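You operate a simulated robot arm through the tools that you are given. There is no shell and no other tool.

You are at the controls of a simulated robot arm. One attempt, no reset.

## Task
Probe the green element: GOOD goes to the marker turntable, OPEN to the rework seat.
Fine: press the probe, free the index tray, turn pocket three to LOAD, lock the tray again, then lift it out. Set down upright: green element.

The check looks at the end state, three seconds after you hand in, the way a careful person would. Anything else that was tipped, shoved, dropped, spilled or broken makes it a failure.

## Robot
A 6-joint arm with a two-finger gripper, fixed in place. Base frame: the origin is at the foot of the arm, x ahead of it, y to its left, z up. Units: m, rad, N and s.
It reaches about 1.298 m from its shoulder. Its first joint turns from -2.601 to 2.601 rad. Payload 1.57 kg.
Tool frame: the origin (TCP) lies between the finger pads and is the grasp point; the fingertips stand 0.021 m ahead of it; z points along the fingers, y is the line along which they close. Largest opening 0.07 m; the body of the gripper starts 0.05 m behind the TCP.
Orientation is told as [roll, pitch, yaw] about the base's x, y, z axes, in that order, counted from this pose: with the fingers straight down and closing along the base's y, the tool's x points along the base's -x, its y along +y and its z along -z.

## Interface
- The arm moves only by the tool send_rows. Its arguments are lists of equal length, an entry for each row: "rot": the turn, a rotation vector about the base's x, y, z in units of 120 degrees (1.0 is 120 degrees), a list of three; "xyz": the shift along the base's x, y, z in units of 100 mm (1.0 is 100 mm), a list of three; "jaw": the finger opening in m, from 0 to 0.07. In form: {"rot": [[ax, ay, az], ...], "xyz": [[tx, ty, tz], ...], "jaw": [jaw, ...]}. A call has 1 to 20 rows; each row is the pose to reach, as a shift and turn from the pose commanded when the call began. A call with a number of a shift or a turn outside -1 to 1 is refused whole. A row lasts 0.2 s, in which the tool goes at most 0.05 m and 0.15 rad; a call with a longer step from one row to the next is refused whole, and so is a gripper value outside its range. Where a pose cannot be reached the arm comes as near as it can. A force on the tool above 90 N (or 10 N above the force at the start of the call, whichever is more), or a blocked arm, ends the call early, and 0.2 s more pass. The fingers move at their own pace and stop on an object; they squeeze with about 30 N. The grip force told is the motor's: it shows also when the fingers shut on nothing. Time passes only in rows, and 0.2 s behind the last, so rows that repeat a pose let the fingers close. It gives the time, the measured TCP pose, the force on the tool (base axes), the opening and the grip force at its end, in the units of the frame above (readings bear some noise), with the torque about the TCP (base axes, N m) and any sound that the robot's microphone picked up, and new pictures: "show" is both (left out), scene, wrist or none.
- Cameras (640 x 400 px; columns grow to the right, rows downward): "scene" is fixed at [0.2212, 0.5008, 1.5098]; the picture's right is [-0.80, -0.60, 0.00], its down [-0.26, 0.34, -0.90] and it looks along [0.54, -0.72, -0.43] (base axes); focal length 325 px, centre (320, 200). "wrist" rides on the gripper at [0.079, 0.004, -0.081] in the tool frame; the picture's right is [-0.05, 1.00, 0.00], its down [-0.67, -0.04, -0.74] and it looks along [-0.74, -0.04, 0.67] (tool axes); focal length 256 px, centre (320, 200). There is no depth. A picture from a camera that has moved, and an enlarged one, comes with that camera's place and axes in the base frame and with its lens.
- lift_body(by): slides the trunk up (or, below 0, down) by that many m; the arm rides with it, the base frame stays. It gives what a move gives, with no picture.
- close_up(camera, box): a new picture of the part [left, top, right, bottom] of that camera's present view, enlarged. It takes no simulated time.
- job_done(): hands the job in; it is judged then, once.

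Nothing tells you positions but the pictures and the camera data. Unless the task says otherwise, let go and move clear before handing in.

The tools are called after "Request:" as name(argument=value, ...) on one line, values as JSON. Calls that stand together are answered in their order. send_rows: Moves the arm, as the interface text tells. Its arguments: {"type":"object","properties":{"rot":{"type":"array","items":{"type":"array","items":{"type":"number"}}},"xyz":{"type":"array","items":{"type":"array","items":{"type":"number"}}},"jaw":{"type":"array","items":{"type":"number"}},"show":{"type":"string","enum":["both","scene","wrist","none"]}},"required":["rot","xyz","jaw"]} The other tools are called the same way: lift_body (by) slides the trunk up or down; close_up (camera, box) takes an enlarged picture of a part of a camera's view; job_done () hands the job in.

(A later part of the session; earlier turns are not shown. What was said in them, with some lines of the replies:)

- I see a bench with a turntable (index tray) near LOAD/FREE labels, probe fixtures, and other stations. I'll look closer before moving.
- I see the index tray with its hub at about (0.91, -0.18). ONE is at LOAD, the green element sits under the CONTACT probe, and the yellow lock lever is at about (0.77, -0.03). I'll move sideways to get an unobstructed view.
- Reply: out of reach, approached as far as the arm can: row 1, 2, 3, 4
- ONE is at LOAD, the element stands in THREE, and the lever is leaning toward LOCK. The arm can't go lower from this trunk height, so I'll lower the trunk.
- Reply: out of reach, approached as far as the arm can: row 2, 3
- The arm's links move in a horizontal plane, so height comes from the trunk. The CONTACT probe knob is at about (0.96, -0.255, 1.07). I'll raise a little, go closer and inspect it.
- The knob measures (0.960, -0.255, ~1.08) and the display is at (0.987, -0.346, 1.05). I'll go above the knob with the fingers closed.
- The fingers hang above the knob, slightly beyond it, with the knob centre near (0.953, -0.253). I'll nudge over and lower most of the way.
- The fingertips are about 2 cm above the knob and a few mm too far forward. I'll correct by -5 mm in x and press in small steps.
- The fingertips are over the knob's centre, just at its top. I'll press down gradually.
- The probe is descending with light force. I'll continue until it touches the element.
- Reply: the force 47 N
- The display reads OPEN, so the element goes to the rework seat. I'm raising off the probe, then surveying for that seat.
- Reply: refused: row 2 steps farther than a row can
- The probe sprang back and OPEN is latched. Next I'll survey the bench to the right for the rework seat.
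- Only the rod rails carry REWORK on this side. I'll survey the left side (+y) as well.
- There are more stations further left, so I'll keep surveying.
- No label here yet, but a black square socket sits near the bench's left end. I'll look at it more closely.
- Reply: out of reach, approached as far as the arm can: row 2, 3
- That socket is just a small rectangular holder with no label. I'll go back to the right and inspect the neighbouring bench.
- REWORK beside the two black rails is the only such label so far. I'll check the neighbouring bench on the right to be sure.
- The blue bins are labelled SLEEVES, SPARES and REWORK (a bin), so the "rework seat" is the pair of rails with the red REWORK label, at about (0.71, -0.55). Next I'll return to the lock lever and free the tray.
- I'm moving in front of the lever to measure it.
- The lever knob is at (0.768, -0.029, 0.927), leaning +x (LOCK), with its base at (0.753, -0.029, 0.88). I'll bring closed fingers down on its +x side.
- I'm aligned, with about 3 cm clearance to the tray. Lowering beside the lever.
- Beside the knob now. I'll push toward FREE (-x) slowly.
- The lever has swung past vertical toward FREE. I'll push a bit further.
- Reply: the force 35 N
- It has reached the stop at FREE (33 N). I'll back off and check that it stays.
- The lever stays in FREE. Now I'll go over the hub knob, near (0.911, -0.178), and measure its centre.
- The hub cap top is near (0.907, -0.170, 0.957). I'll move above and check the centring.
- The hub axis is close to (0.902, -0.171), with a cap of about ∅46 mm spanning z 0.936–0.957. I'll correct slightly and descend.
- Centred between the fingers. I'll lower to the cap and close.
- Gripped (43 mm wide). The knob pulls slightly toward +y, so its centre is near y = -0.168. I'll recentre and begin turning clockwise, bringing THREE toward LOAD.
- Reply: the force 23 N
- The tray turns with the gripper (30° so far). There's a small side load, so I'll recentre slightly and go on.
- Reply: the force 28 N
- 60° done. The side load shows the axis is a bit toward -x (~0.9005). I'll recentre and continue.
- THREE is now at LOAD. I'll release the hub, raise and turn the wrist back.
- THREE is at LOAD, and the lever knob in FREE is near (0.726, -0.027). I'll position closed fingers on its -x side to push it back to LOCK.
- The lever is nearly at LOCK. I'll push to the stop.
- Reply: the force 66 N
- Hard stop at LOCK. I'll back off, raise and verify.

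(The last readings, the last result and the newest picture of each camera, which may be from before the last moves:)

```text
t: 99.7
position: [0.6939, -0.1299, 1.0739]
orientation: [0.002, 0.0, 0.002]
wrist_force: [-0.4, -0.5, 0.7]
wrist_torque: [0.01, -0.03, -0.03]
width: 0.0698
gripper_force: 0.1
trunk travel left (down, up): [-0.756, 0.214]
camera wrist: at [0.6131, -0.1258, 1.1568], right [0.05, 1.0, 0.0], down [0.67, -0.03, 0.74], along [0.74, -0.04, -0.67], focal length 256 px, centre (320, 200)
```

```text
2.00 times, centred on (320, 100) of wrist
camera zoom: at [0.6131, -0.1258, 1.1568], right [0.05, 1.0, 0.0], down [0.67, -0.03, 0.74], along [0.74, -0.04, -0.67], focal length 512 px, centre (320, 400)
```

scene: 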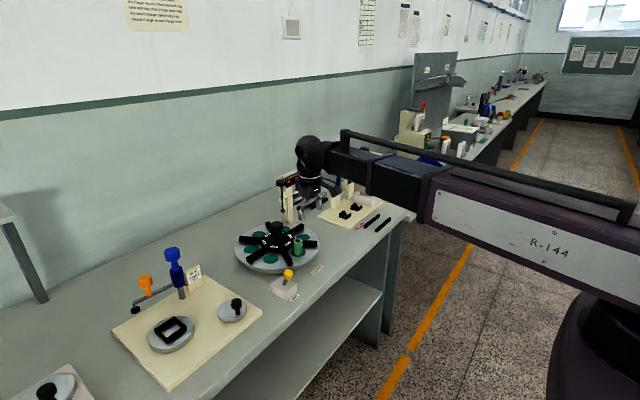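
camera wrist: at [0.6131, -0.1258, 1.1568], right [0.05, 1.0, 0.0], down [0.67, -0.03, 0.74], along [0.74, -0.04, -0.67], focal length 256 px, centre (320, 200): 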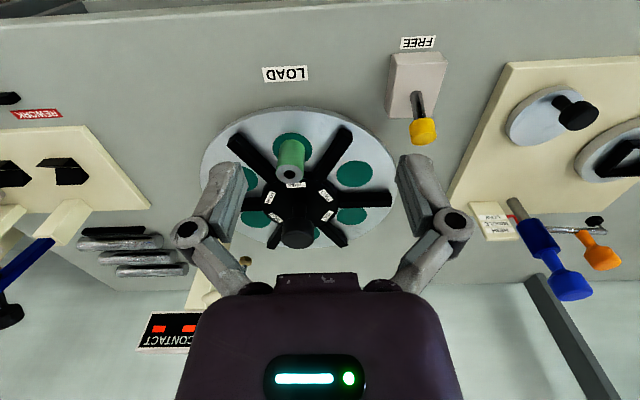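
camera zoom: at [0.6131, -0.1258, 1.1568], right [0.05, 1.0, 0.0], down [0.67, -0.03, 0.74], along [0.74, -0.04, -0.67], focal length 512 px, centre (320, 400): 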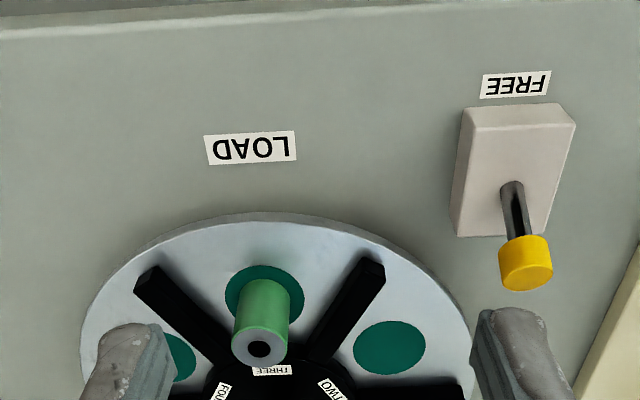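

LOCK is set with THREE at LOAD. Now I'll move above the element near (0.81, -0.172) to centre on it.

Request:
send_rows(rot=[[0, 0, 0], [0, 0, 0], [0, 0, 0], [0, 0, 0]], xyz=[[0.3, -0.2, 0], [0.6, -0.42, 0], [1, -0.42, 0], [1, -0.42, 0]], jaw=[0.045, 0.045, 0.045, 0.045], show="none")

Request:
send_rows(rot=[[0, 0, 0], [0, 0, 0]], xyz=[[0.17, 0, 0], [0.17, 0, 0]], jaw=[0.045, 0.045], show="none")

Request:
close_up(camera="wrist", box=[160, 0, 480, 200])

Request:
close_up(camera="scene", box=[265, 180, 335, 260])

```text
t: 100.7
position: [0.7928, -0.171, 1.0752]
orientation: [0.0, -0.001, -0.001]
wrist_force: [-0.3, -0.4, 0.3]
wrist_torque: [-0.02, -0.01, 0.01]
width: 0.0449
gripper_force: 0.1
trunk travel left (down, up): [-0.756, 0.214]
```

```text
t: 101.3
position: [0.8108, -0.1702, 1.0756]
orientation: [-0.001, 0.0, 0.0]
wrist_force: [-0.9, 0.1, -0.9]
wrist_torque: [0.01, 0.02, -0.01]
width: 0.045
gripper_force: 0.1
trunk travel left (down, up): [-0.756, 0.214]
```

```text
2.00 times, centred on (320, 100) of wrist
camera zoom: at [0.7316, -0.1676, 1.1569], right [0.05, 1.0, 0.0], down [0.67, -0.04, 0.74], along [0.74, -0.04, -0.67], focal length 512 px, centre (320, 400)
```

zoom: 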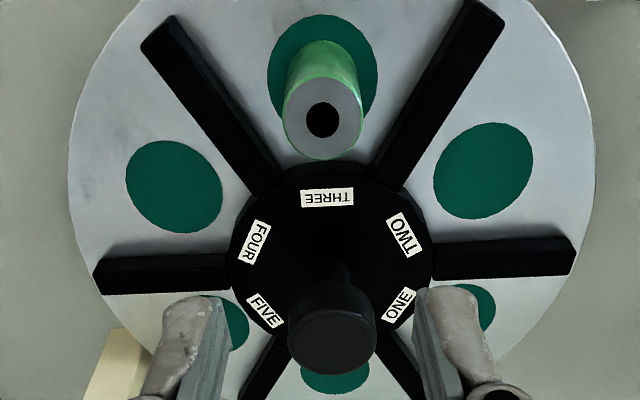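

```text
5.00 times, centred on (300, 220) of scene
camera zoom: at [0.2212, 0.5008, 1.5098], right [-0.8, -0.6, 0.0], down [-0.26, 0.34, -0.9], along [0.54, -0.72, -0.43], focal length 1624 px, centre (420, 100)
```

zoom: 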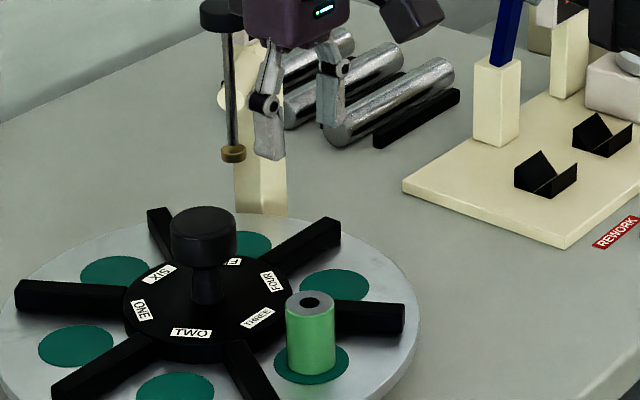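

The element (∅33 mm, top z≈0.932) is centred below. I'll descend between the tray arms and grip.

Request:
lift_body(by=-0.11)

Request:
close_up(camera="wrist", box=[160, 50, 480, 250])

Request:
close_up(camera="scene", box=[265, 180, 335, 260])

```text
t: 102.7
position: [0.8116, -0.1709, 0.965]
orientation: [-0.002, 0.001, 0.0]
wrist_force: [-0.3, -0.3, -0.3]
wrist_torque: [0.0, 0.02, 0.02]
width: 0.0448
gripper_force: 0.1
trunk travel left (down, up): [-0.646, 0.324]
```

```text
2.00 times, centred on (320, 150) of wrist
camera zoom: at [0.7316, -0.1677, 1.0469], right [0.05, 1.0, 0.0], down [0.67, -0.04, 0.74], along [0.74, -0.04, -0.67], focal length 512 px, centre (320, 300)
```

zoom: 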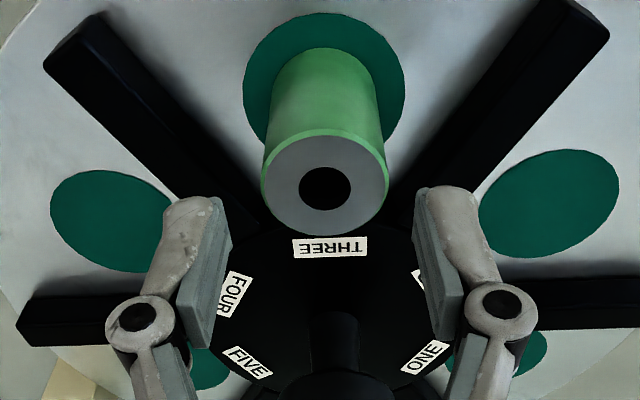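

```text
5.00 times, centred on (300, 220) of scene
camera zoom: at [0.2212, 0.5008, 1.5098], right [-0.8, -0.6, 0.0], down [-0.26, 0.34, -0.9], along [0.54, -0.72, -0.43], focal length 1624 px, centre (420, 100)
```

zoom: 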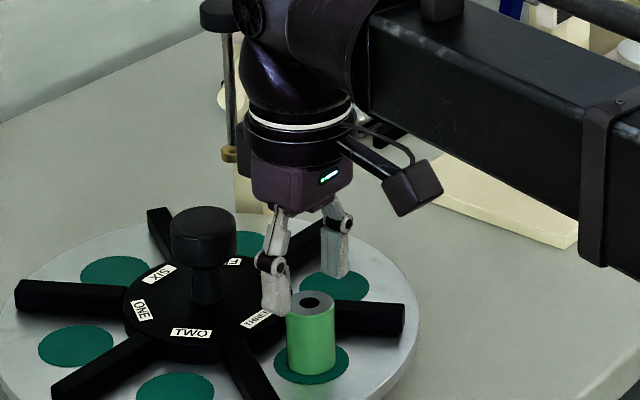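

Request:
lift_body(by=-0.043)

Request:
close_up(camera="wrist", box=[160, 50, 480, 250])

Request:
send_rows(rot=[[0, 0, 0], [0, 0, 0], [0, 0, 0], [0, 0, 0]], xyz=[[0, 0, 0], [0, 0, 0], [0, 0, 0], [0, 0, 0]], jaw=[0.035, 0.02, 0.02, 0.02], show="none")

Request:
close_up(camera="wrist", box=[160, 50, 480, 250])

```text
t: 103.5
position: [0.812, -0.171, 0.9234]
orientation: [0.001, 0.0, 0.0]
wrist_force: [0.1, 0.3, -0.5]
wrist_torque: [-0.01, -0.03, 0.0]
width: 0.0453
gripper_force: 0.0
trunk travel left (down, up): [-0.603, 0.367]
```

```text
2.00 times, centred on (320, 150) of wrist
camera zoom: at [0.7316, -0.1677, 1.0038], right [0.05, 1.0, 0.0], down [0.67, -0.04, 0.74], along [0.74, -0.04, -0.67], focal length 512 px, centre (320, 300)
```

zoom: 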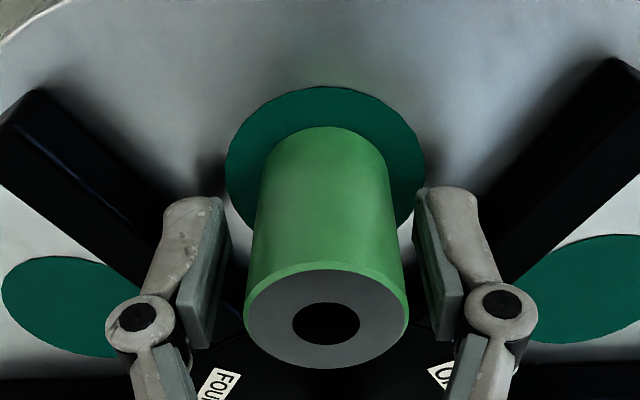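

```text
t: 104.5
position: [0.8108, -0.1706, 0.921]
orientation: [0.0, 0.002, 0.0]
wrist_force: [1.0, -0.9, 1.9]
wrist_torque: [0.03, -0.03, -0.01]
width: 0.0304
gripper_force: 30.0
trunk travel left (down, up): [-0.603, 0.367]
```

```text
2.00 times, centred on (320, 150) of wrist
camera zoom: at [0.7316, -0.1676, 1.0039], right [0.05, 1.0, 0.0], down [0.67, -0.03, 0.74], along [0.74, -0.04, -0.67], focal length 512 px, centre (320, 300)
```

zoom: 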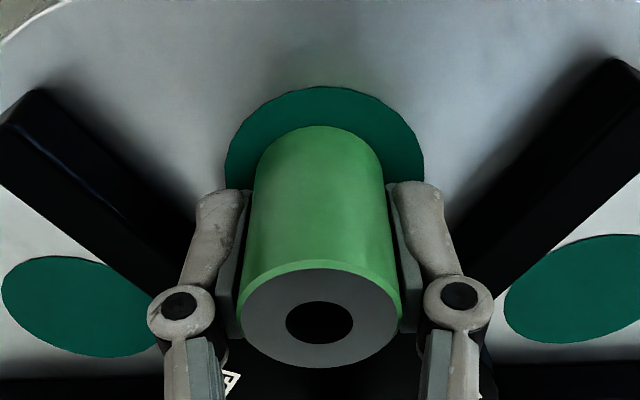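

Gripped, ∅30.4 mm. Lifting straight out.

Request:
lift_body(by=0.03)

Request:
close_up(camera="wrist", box=[160, 50, 480, 250])

Request:
close_up(camera="scene", box=[265, 180, 335, 260])

```text
t: 105.3
position: [0.811, -0.1712, 0.951]
orientation: [-0.002, 0.0, 0.0]
wrist_force: [-0.2, -0.6, -0.7]
wrist_torque: [0.0, -0.02, -0.02]
width: 0.0304
gripper_force: 30.1
trunk travel left (down, up): [-0.633, 0.337]
```

```text
2.00 times, centred on (320, 150) of wrist
camera zoom: at [0.7318, -0.1677, 1.0338], right [0.05, 1.0, 0.0], down [0.67, -0.04, 0.74], along [0.74, -0.04, -0.67], focal length 512 px, centre (320, 300)
```

zoom: 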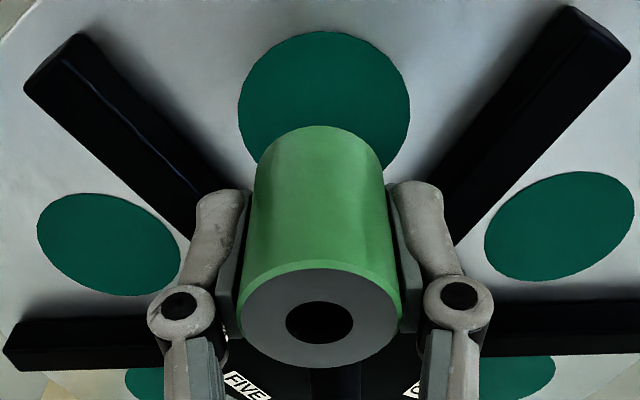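

```text
5.00 times, centred on (300, 220) of scene
camera zoom: at [0.2212, 0.5008, 1.5098], right [-0.8, -0.6, 0.0], down [-0.26, 0.34, -0.9], along [0.54, -0.72, -0.43], focal length 1624 px, centre (420, 100)
```

zoom: 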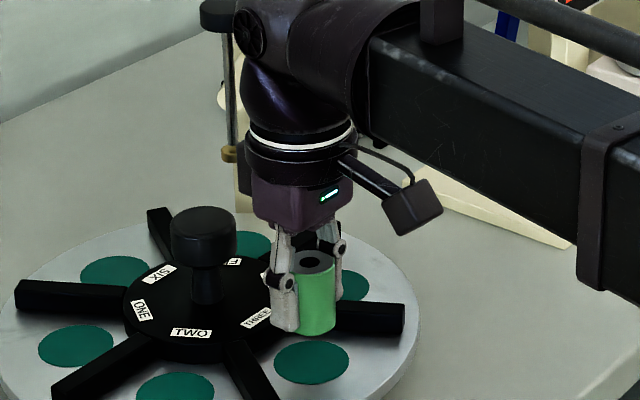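

The element is out and upright in the grip. I'll raise it and carry it toward the REWORK rails.

Request:
lift_body(by=0.17)

Request:
send_rows(rot=[[0, 0, 0], [0, 0, 0], [0, 0, 0], [0, 0, 0]], xyz=[[-0.3, 0, 0], [-0.6, -0.2, 0], [-0.9, -0.5, 0], [-1, -0.9, 0]], jaw=[0.02, 0.02, 0.02, 0.02], show="none")

Request:
send_rows(rot=[[0, 0, 0], [0, 0, 0], [0, 0, 0], [0, 0, 0]], xyz=[[0, -0.3, 0], [0, -0.6, 0], [0, -0.9, 0], [0, -1, 0]], jaw=[0.02, 0.02, 0.02, 0.02], show="none")

Request:
send_rows(rot=[[0, 0, 0], [0, 0, 0], [0, 0, 0], [0, 0, 0]], xyz=[[0, -0.3, 0], [0, -0.6, 0], [0, -0.9, 0], [0, -1, 0]], jaw=[0.02, 0.02, 0.02, 0.02], show="both")

Request:
close_up(camera="wrist", box=[160, 0, 480, 200])

Request:
close_up(camera="scene", box=[320, 170, 420, 260])

```text
t: 107.2
position: [0.8111, -0.1715, 1.1223]
orientation: [0.0, 0.0, 0.0]
wrist_force: [0.0, 0.6, -0.5]
wrist_torque: [0.03, 0.0, -0.03]
width: 0.0304
gripper_force: 30.1
trunk travel left (down, up): [-0.803, 0.167]
```

```text
t: 108.2
position: [0.7128, -0.2604, 1.1206]
orientation: [0.001, -0.002, 0.0]
wrist_force: [1.0, 0.4, -0.5]
wrist_torque: [0.02, 0.0, -0.01]
width: 0.0304
gripper_force: 30.1
trunk travel left (down, up): [-0.803, 0.167]
```

```text
t: 109.2
position: [0.7109, -0.3614, 1.1214]
orientation: [0.002, 0.0, 0.001]
wrist_force: [-0.2, -0.6, -0.1]
wrist_torque: [-0.02, 0.0, 0.01]
width: 0.0302
gripper_force: 29.9
trunk travel left (down, up): [-0.803, 0.167]
```

```text
t: 110.2
position: [0.712, -0.4615, 1.1216]
orientation: [0.001, 0.001, 0.0]
wrist_force: [0.5, 0.2, -1.0]
wrist_torque: [0.0, 0.05, -0.01]
width: 0.0303
gripper_force: 29.7
trunk travel left (down, up): [-0.803, 0.167]
camera wrist: at [0.6318, -0.4581, 1.2038], right [0.05, 1.0, 0.0], down [0.67, -0.03, 0.74], along [0.74, -0.04, -0.67], focal length 256 px, centre (320, 200)
```

scene: 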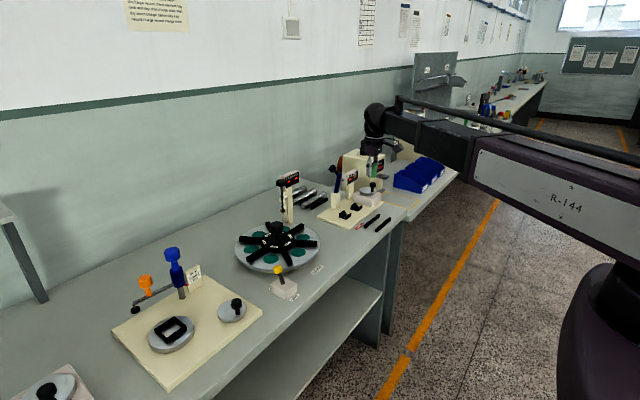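
wrist: 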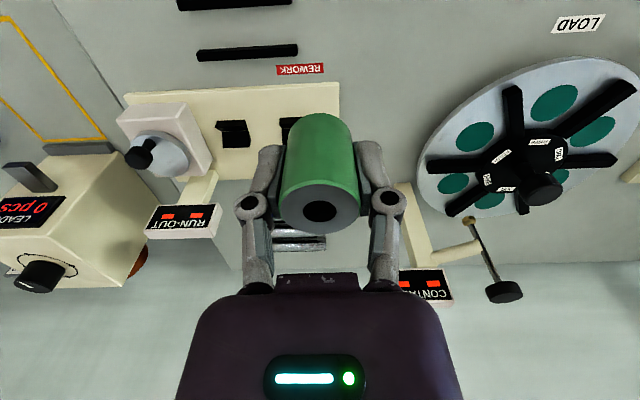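

```text
2.00 times, centred on (320, 100) of wrist
camera zoom: at [0.6318, -0.4581, 1.2038], right [0.05, 1.0, 0.0], down [0.67, -0.03, 0.74], along [0.74, -0.04, -0.67], focal length 512 px, centre (320, 400)
```

zoom: 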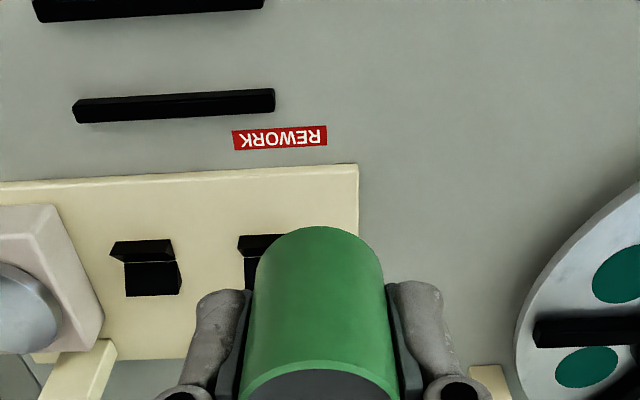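

```text
4.44 times, centred on (370, 215) of scene
camera zoom: at [0.2212, 0.5008, 1.5098], right [-0.8, -0.6, 0.0], down [-0.26, 0.34, -0.9], along [0.54, -0.72, -0.43], focal length 1443 px, centre (98, 133)
```

zoom: 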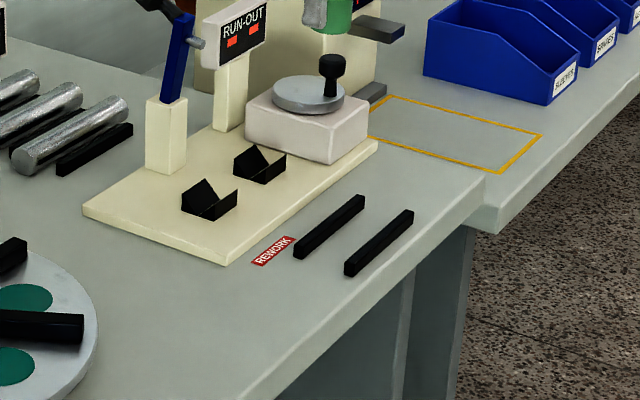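

The rails lie at x≈0.691 and 0.732 (gap ~41 mm), spanning y −0.613 to −0.492, so the seat centre is about (0.712, −0.553). I'll move above it and check.

Request:
send_rows(rot=[[0, 0, 0], [0, 0, 0], [0, 0, 0], [0, 0, 0]], xyz=[[0, -0.3, 0], [0, -0.6, 0], [0, -0.91, 0], [0, -0.91, 0]], jaw=[0.02, 0.02, 0.02, 0.02], show="none")

Request:
lift_body(by=-0.1)

Request:
close_up(camera="wrist", box=[160, 0, 480, 200])

Request:
close_up(camera="scene", box=[330, 160, 430, 260])

```text
t: 111.2
position: [0.7114, -0.5517, 1.1222]
orientation: [0.001, 0.0, 0.002]
wrist_force: [-1.1, 0.0, -0.1]
wrist_torque: [0.01, 0.02, 0.01]
width: 0.0304
gripper_force: 29.7
trunk travel left (down, up): [-0.803, 0.167]
```

```text
t: 112.5
position: [0.7128, -0.5516, 1.0236]
orientation: [0.001, 0.0, 0.0]
wrist_force: [0.2, 0.5, -0.1]
wrist_torque: [0.0, -0.03, 0.0]
width: 0.0304
gripper_force: 30.0
trunk travel left (down, up): [-0.703, 0.267]
```

```text
2.00 times, centred on (320, 100) of wrist
camera zoom: at [0.6322, -0.5489, 1.1038], right [0.05, 1.0, 0.0], down [0.67, -0.04, 0.74], along [0.74, -0.04, -0.67], focal length 512 px, centre (320, 400)
```

zoom: 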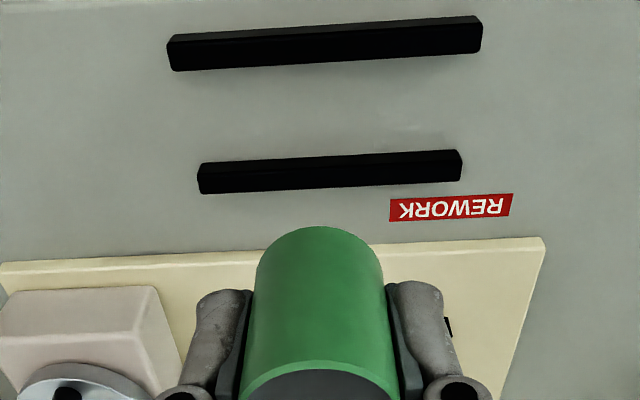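

```text
4.00 times, centred on (380, 210) of scene
camera zoom: at [0.2212, 0.5008, 1.5098], right [-0.8, -0.6, 0.0], down [-0.26, 0.34, -0.9], along [0.54, -0.72, -0.43], focal length 1299 px, centre (80, 160)
```

zoom: 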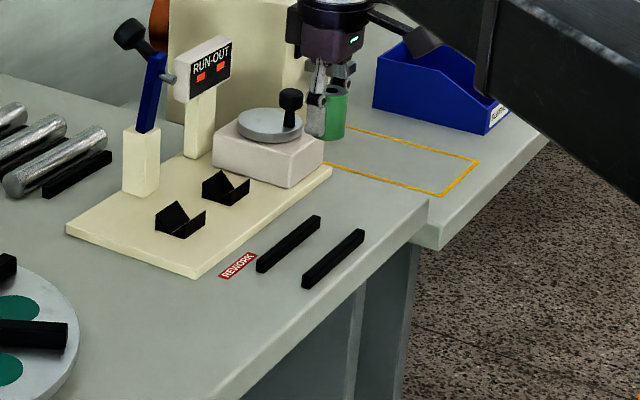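

Well centred over the gap (centre ≈ 0.713, −0.550). Lowering toward the bench.

Request:
lift_body(by=-0.1)

Request:
close_up(camera="wrist", box=[160, 0, 480, 200])

Request:
close_up(camera="scene", box=[350, 190, 410, 240])

```text
t: 113.9
position: [0.7109, -0.553, 0.9207]
orientation: [0.001, 0.0, -0.001]
wrist_force: [1.5, 0.4, -0.6]
wrist_torque: [0.01, -0.01, 0.01]
width: 0.0304
gripper_force: 29.6
trunk travel left (down, up): [-0.603, 0.367]
```

```text
2.00 times, centred on (320, 100) of wrist
camera zoom: at [0.6322, -0.549, 1.0038], right [0.05, 1.0, 0.0], down [0.67, -0.04, 0.74], along [0.74, -0.04, -0.67], focal length 512 px, centre (320, 400)
```

zoom: 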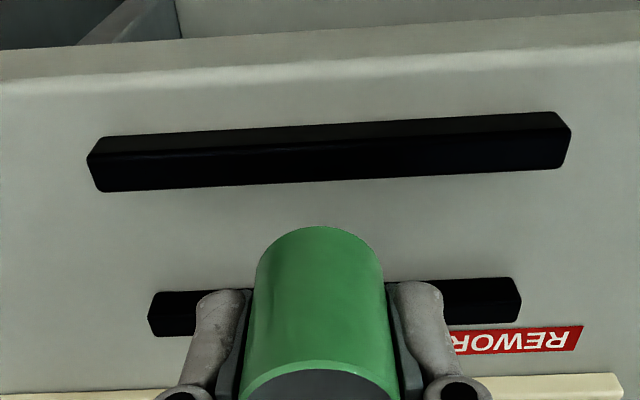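

```text
8.00 times, centred on (380, 215) of scene
camera zoom: at [0.2212, 0.5008, 1.5098], right [-0.8, -0.6, 0.0], down [-0.26, 0.34, -0.9], along [0.54, -0.72, -0.43], focal length 2598 px, centre (-160, 80)
```

zoom: 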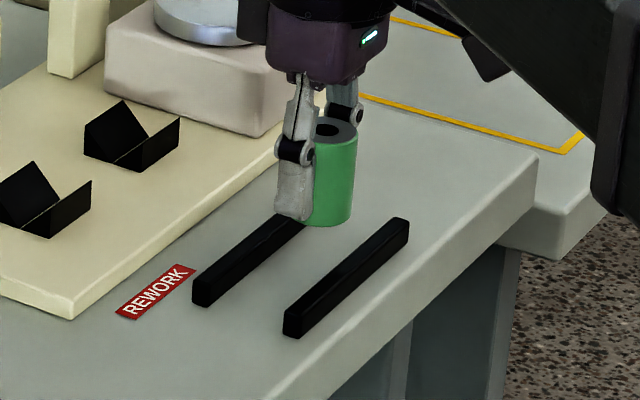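

Request:
send_rows(rot=[[0, 0, 0], [0, 0, 0]], xyz=[[0.015, 0.01, 0], [0.015, 0.01, 0]], jaw=[0.02, 0.02], show="none")

Request:
lift_body(by=-0.018)

Request:
close_up(camera="wrist", box=[160, 0, 480, 200])

Request:
close_up(camera="scene", box=[350, 190, 410, 240])

```text
t: 114.5
position: [0.7128, -0.5507, 0.922]
orientation: [0.001, 0.0, -0.001]
wrist_force: [0.4, 0.7, -0.9]
wrist_torque: [-0.03, -0.01, -0.01]
width: 0.0304
gripper_force: 30.2
trunk travel left (down, up): [-0.603, 0.367]
```

```text
t: 115.1
position: [0.7136, -0.5499, 0.9035]
orientation: [0.002, 0.001, 0.001]
wrist_force: [-0.1, 0.0, 0.1]
wrist_torque: [-0.01, -0.01, 0.01]
width: 0.0304
gripper_force: 29.9
trunk travel left (down, up): [-0.585, 0.385]
```

```text
2.00 times, centred on (320, 100) of wrist
camera zoom: at [0.6333, -0.5482, 0.9858], right [0.05, 1.0, 0.0], down [0.67, -0.04, 0.74], along [0.74, -0.04, -0.67], focal length 512 px, centre (320, 400)
```

zoom: 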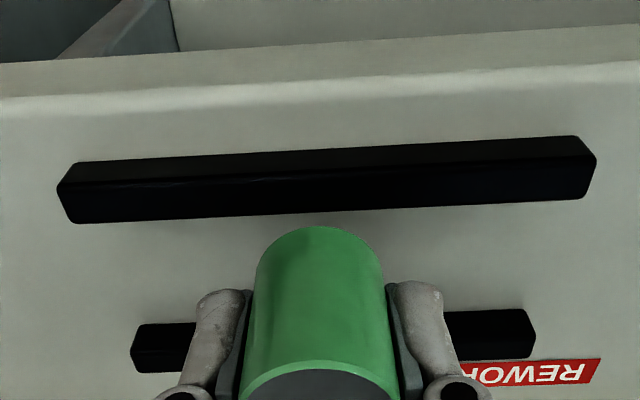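

```text
8.00 times, centred on (380, 215) of scene
camera zoom: at [0.2212, 0.5008, 1.5098], right [-0.8, -0.6, 0.0], down [-0.26, 0.34, -0.9], along [0.54, -0.72, -0.43], focal length 2598 px, centre (-160, 80)
```

zoom: 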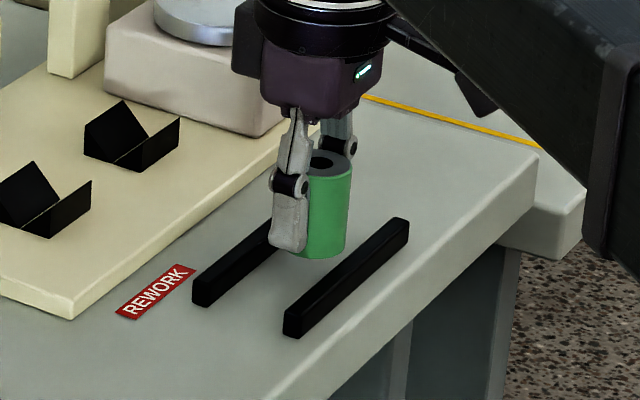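

Request:
lift_body(by=-0.008)

Request:
lift_body(by=-0.004)

Request:
close_up(camera="scene", box=[350, 190, 410, 240])

Request:
close_up(camera="wrist", box=[160, 0, 480, 200])

```text
t: 115.7
position: [0.7128, -0.5514, 0.8952]
orientation: [0.001, 0.001, 0.0]
wrist_force: [0.7, 0.4, -0.2]
wrist_torque: [-0.01, -0.01, 0.02]
width: 0.0302
gripper_force: 30.1
trunk travel left (down, up): [-0.577, 0.393]
```

```text
t: 116.2
position: [0.7135, -0.5513, 0.8922]
orientation: [0.0, 0.0, 0.0]
wrist_force: [-0.4, -0.3, -0.1]
wrist_torque: [0.0, 0.01, -0.01]
width: 0.0304
gripper_force: 29.6
trunk travel left (down, up): [-0.573, 0.397]
```

```text
8.00 times, centred on (380, 215) of scene
camera zoom: at [0.2212, 0.5008, 1.5098], right [-0.8, -0.6, 0.0], down [-0.26, 0.34, -0.9], along [0.54, -0.72, -0.43], focal length 2598 px, centre (-160, 80)
```

zoom: 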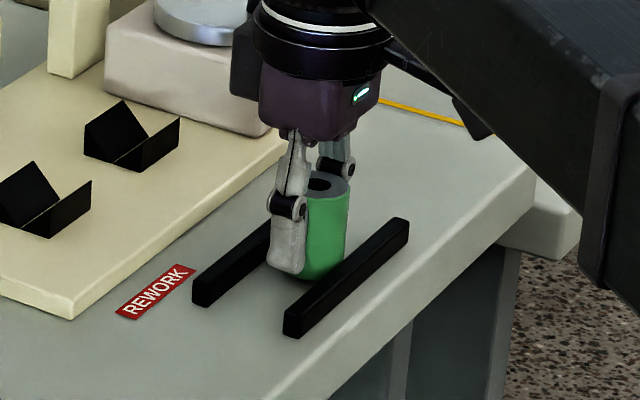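

```text
2.00 times, centred on (320, 100) of wrist
camera zoom: at [0.6334, -0.5482, 0.9738], right [0.05, 1.0, 0.0], down [0.67, -0.04, 0.74], along [0.74, -0.04, -0.67], focal length 512 px, centre (320, 400)
```

zoom: 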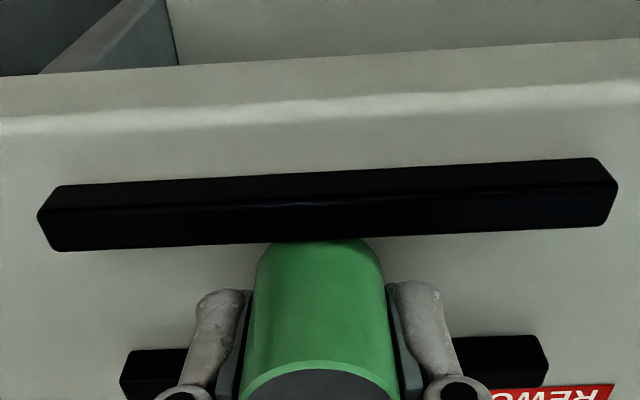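

It's going down between the rails. Continuing in small steps until contact.

Request:
lift_body(by=-0.004)

Request:
lift_body(by=-0.002)

Request:
close_up(camera="scene", box=[350, 190, 410, 240])

```text
t: 116.8
position: [0.7125, -0.5514, 0.8877]
orientation: [0.0, 0.0, 0.0]
wrist_force: [0.5, 0.0, -0.6]
wrist_torque: [0.02, 0.03, 0.0]
width: 0.0299
gripper_force: 29.8
trunk travel left (down, up): [-0.569, 0.401]
```

```text
t: 117.3
position: [0.7138, -0.5514, 0.8877]
orientation: [-0.002, -0.001, 0.0]
wrist_force: [3.6, -2.2, 13.0]
wrist_torque: [-0.02, 0.02, 0.0]
width: 0.0303
gripper_force: 30.1
trunk travel left (down, up): [-0.567, 0.403]
```

```text
8.00 times, centred on (380, 215) of scene
camera zoom: at [0.2212, 0.5008, 1.5098], right [-0.8, -0.6, 0.0], down [-0.26, 0.34, -0.9], along [0.54, -0.72, -0.43], focal length 2598 px, centre (-160, 80)
```

zoom: 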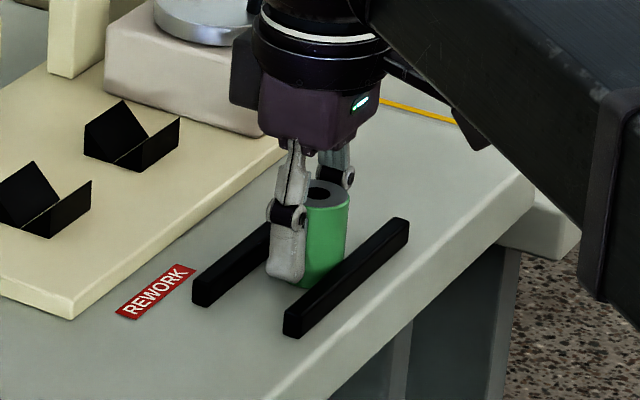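

Contact (13 N) at bench level. Releasing.

Request:
send_rows(rot=[[0, 0, 0], [0, 0, 0], [0, 0, 0], [0, 0, 0]], xyz=[[0, 0, 0], [0, 0, 0], [0, 0, 0], [0, 0, 0]], jaw=[0.034, 0.045, 0.05, 0.05], show="none")

Request:
close_up(camera="wrist", box=[160, 50, 480, 250])

Request:
close_up(camera="scene", box=[350, 190, 410, 240])

```text
t: 118.3
position: [0.7129, -0.5519, 0.8855]
orientation: [0.0, -0.001, 0.001]
wrist_force: [0.1, -0.8, -0.3]
wrist_torque: [-0.02, 0.0, -0.03]
width: 0.0497
gripper_force: 0.1
trunk travel left (down, up): [-0.567, 0.403]
```

```text
2.00 times, centred on (320, 150) of wrist
camera zoom: at [0.6334, -0.5482, 0.9678], right [0.05, 1.0, 0.0], down [0.67, -0.04, 0.74], along [0.74, -0.04, -0.67], focal length 512 px, centre (320, 300)
```

zoom: 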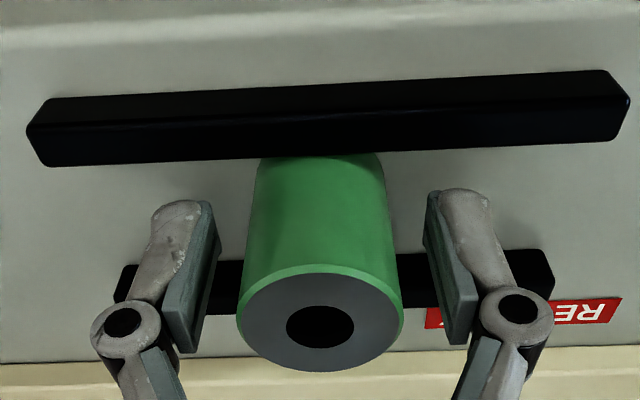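

```text
8.00 times, centred on (380, 215) of scene
camera zoom: at [0.2212, 0.5008, 1.5098], right [-0.8, -0.6, 0.0], down [-0.26, 0.34, -0.9], along [0.54, -0.72, -0.43], focal length 2598 px, centre (-160, 80)
```

zoom: 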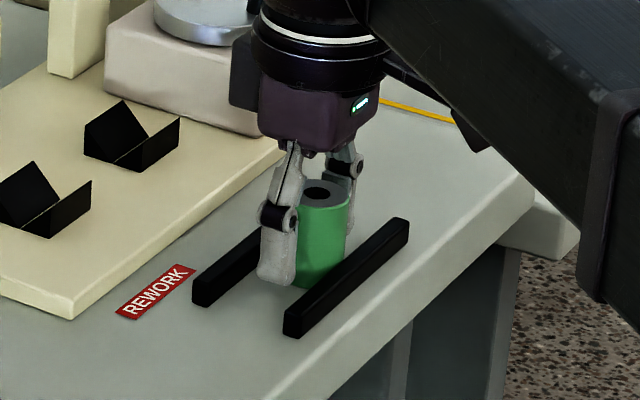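

The element stands free and upright. I'll raise straight up and check everything.

Request:
lift_body(by=0.15)

Request:
send_rows(rot=[[0, 0, 0], [0, 0, 0], [0, 0, 0], [0, 0, 0]], xyz=[[-0.3, 0, 0], [-0.7, 0, 0], [-1, 0, 0], [-1, 0, 0]], jaw=[0.05, 0.05, 0.05, 0.05], show="both")

Request:
close_up(camera="wrist", box=[160, 0, 480, 200])

Request:
close_up(camera="scene", box=[220, 160, 420, 320])

Request:
close_up(camera="scene", box=[345, 190, 405, 240])

```text
t: 120.0
position: [0.7123, -0.5512, 1.0361]
orientation: [0.001, 0.001, 0.0]
wrist_force: [0.1, -0.1, 0.7]
wrist_torque: [-0.01, 0.0, -0.02]
width: 0.0498
gripper_force: 0.1
trunk travel left (down, up): [-0.717, 0.253]
```

```text
t: 121.0
position: [0.6134, -0.5523, 1.0351]
orientation: [0.001, 0.0, 0.001]
wrist_force: [0.1, -0.5, -0.3]
wrist_torque: [-0.03, -0.01, 0.0]
width: 0.0498
gripper_force: 0.0
trunk travel left (down, up): [-0.717, 0.253]
camera wrist: at [0.5341, -0.5482, 1.1177], right [0.05, 1.0, 0.0], down [0.67, -0.03, 0.74], along [0.74, -0.04, -0.67], focal length 256 px, centre (320, 200)
```

scene: 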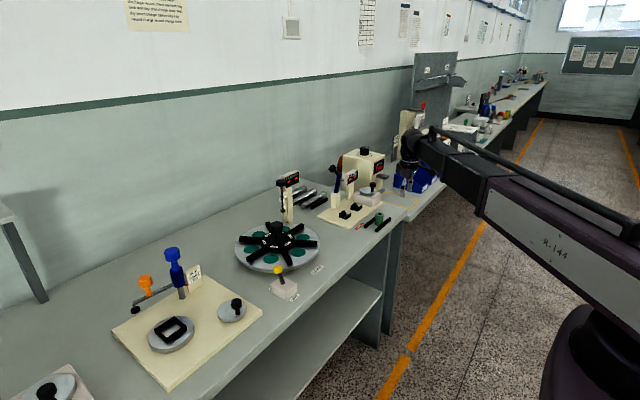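
wrist: 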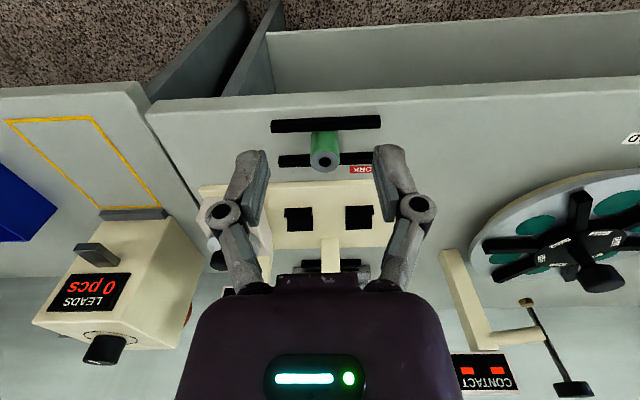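

```text
2.00 times, centred on (320, 100) of wrist
camera zoom: at [0.5341, -0.5482, 1.1177], right [0.05, 1.0, 0.0], down [0.67, -0.03, 0.74], along [0.74, -0.04, -0.67], focal length 512 px, centre (320, 400)
```

zoom: 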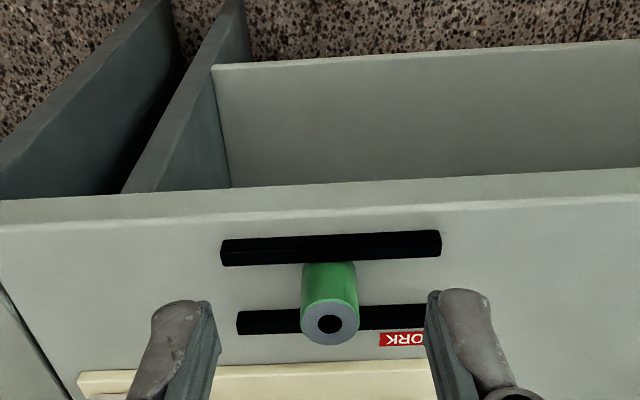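

```text
2.50 times, centred on (320, 240) of scene
camera zoom: at [0.2212, 0.5008, 1.5098], right [-0.8, -0.6, 0.0], down [-0.26, 0.34, -0.9], along [0.54, -0.72, -0.43], focal length 812 px, centre (320, 100)
```

zoom: 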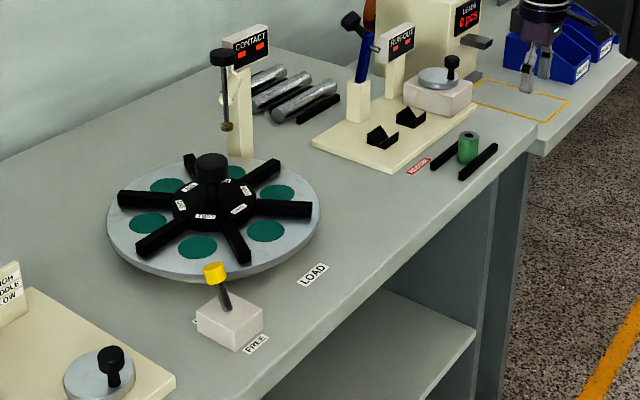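

```text
8.00 times, centred on (375, 215) of scene
camera zoom: at [0.2212, 0.5008, 1.5098], right [-0.8, -0.6, 0.0], down [-0.26, 0.34, -0.9], along [0.54, -0.72, -0.43], focal length 2598 px, centre (-120, 80)
```

zoom: 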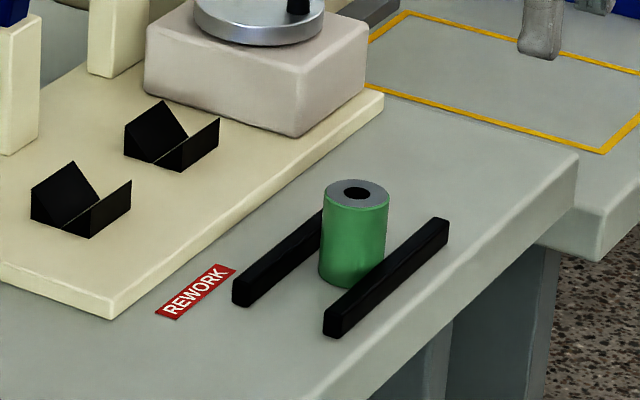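

The green element stands upright between the REWORK rails. The tray is locked with THREE at LOAD, nothing else has been disturbed, and the arm is clear. Handing in.

Request:
job_done()

```text
The job is handed in.
```

I probed the green element and it read OPEN, so it went to rework. It now stands upright at the centre of the REWORK rails, and the job is handed in.

- **Tray:** I freed it, turned pocket THREE to LOAD, locked it again against the stop, and only then lifted the element out. The lever is at LOCK.
- **Rework seat:** Nothing on the benches is labelled "rework seat". I took it to be the pair of black rails beside the red REWORK label. There is also a blue bin labelled REWORK on the bench to the right, which I did not use.
- **Surroundings:** In the last pictures nothing else looked tipped or moved. The probe sprang back up after the test, and the arm is clear.
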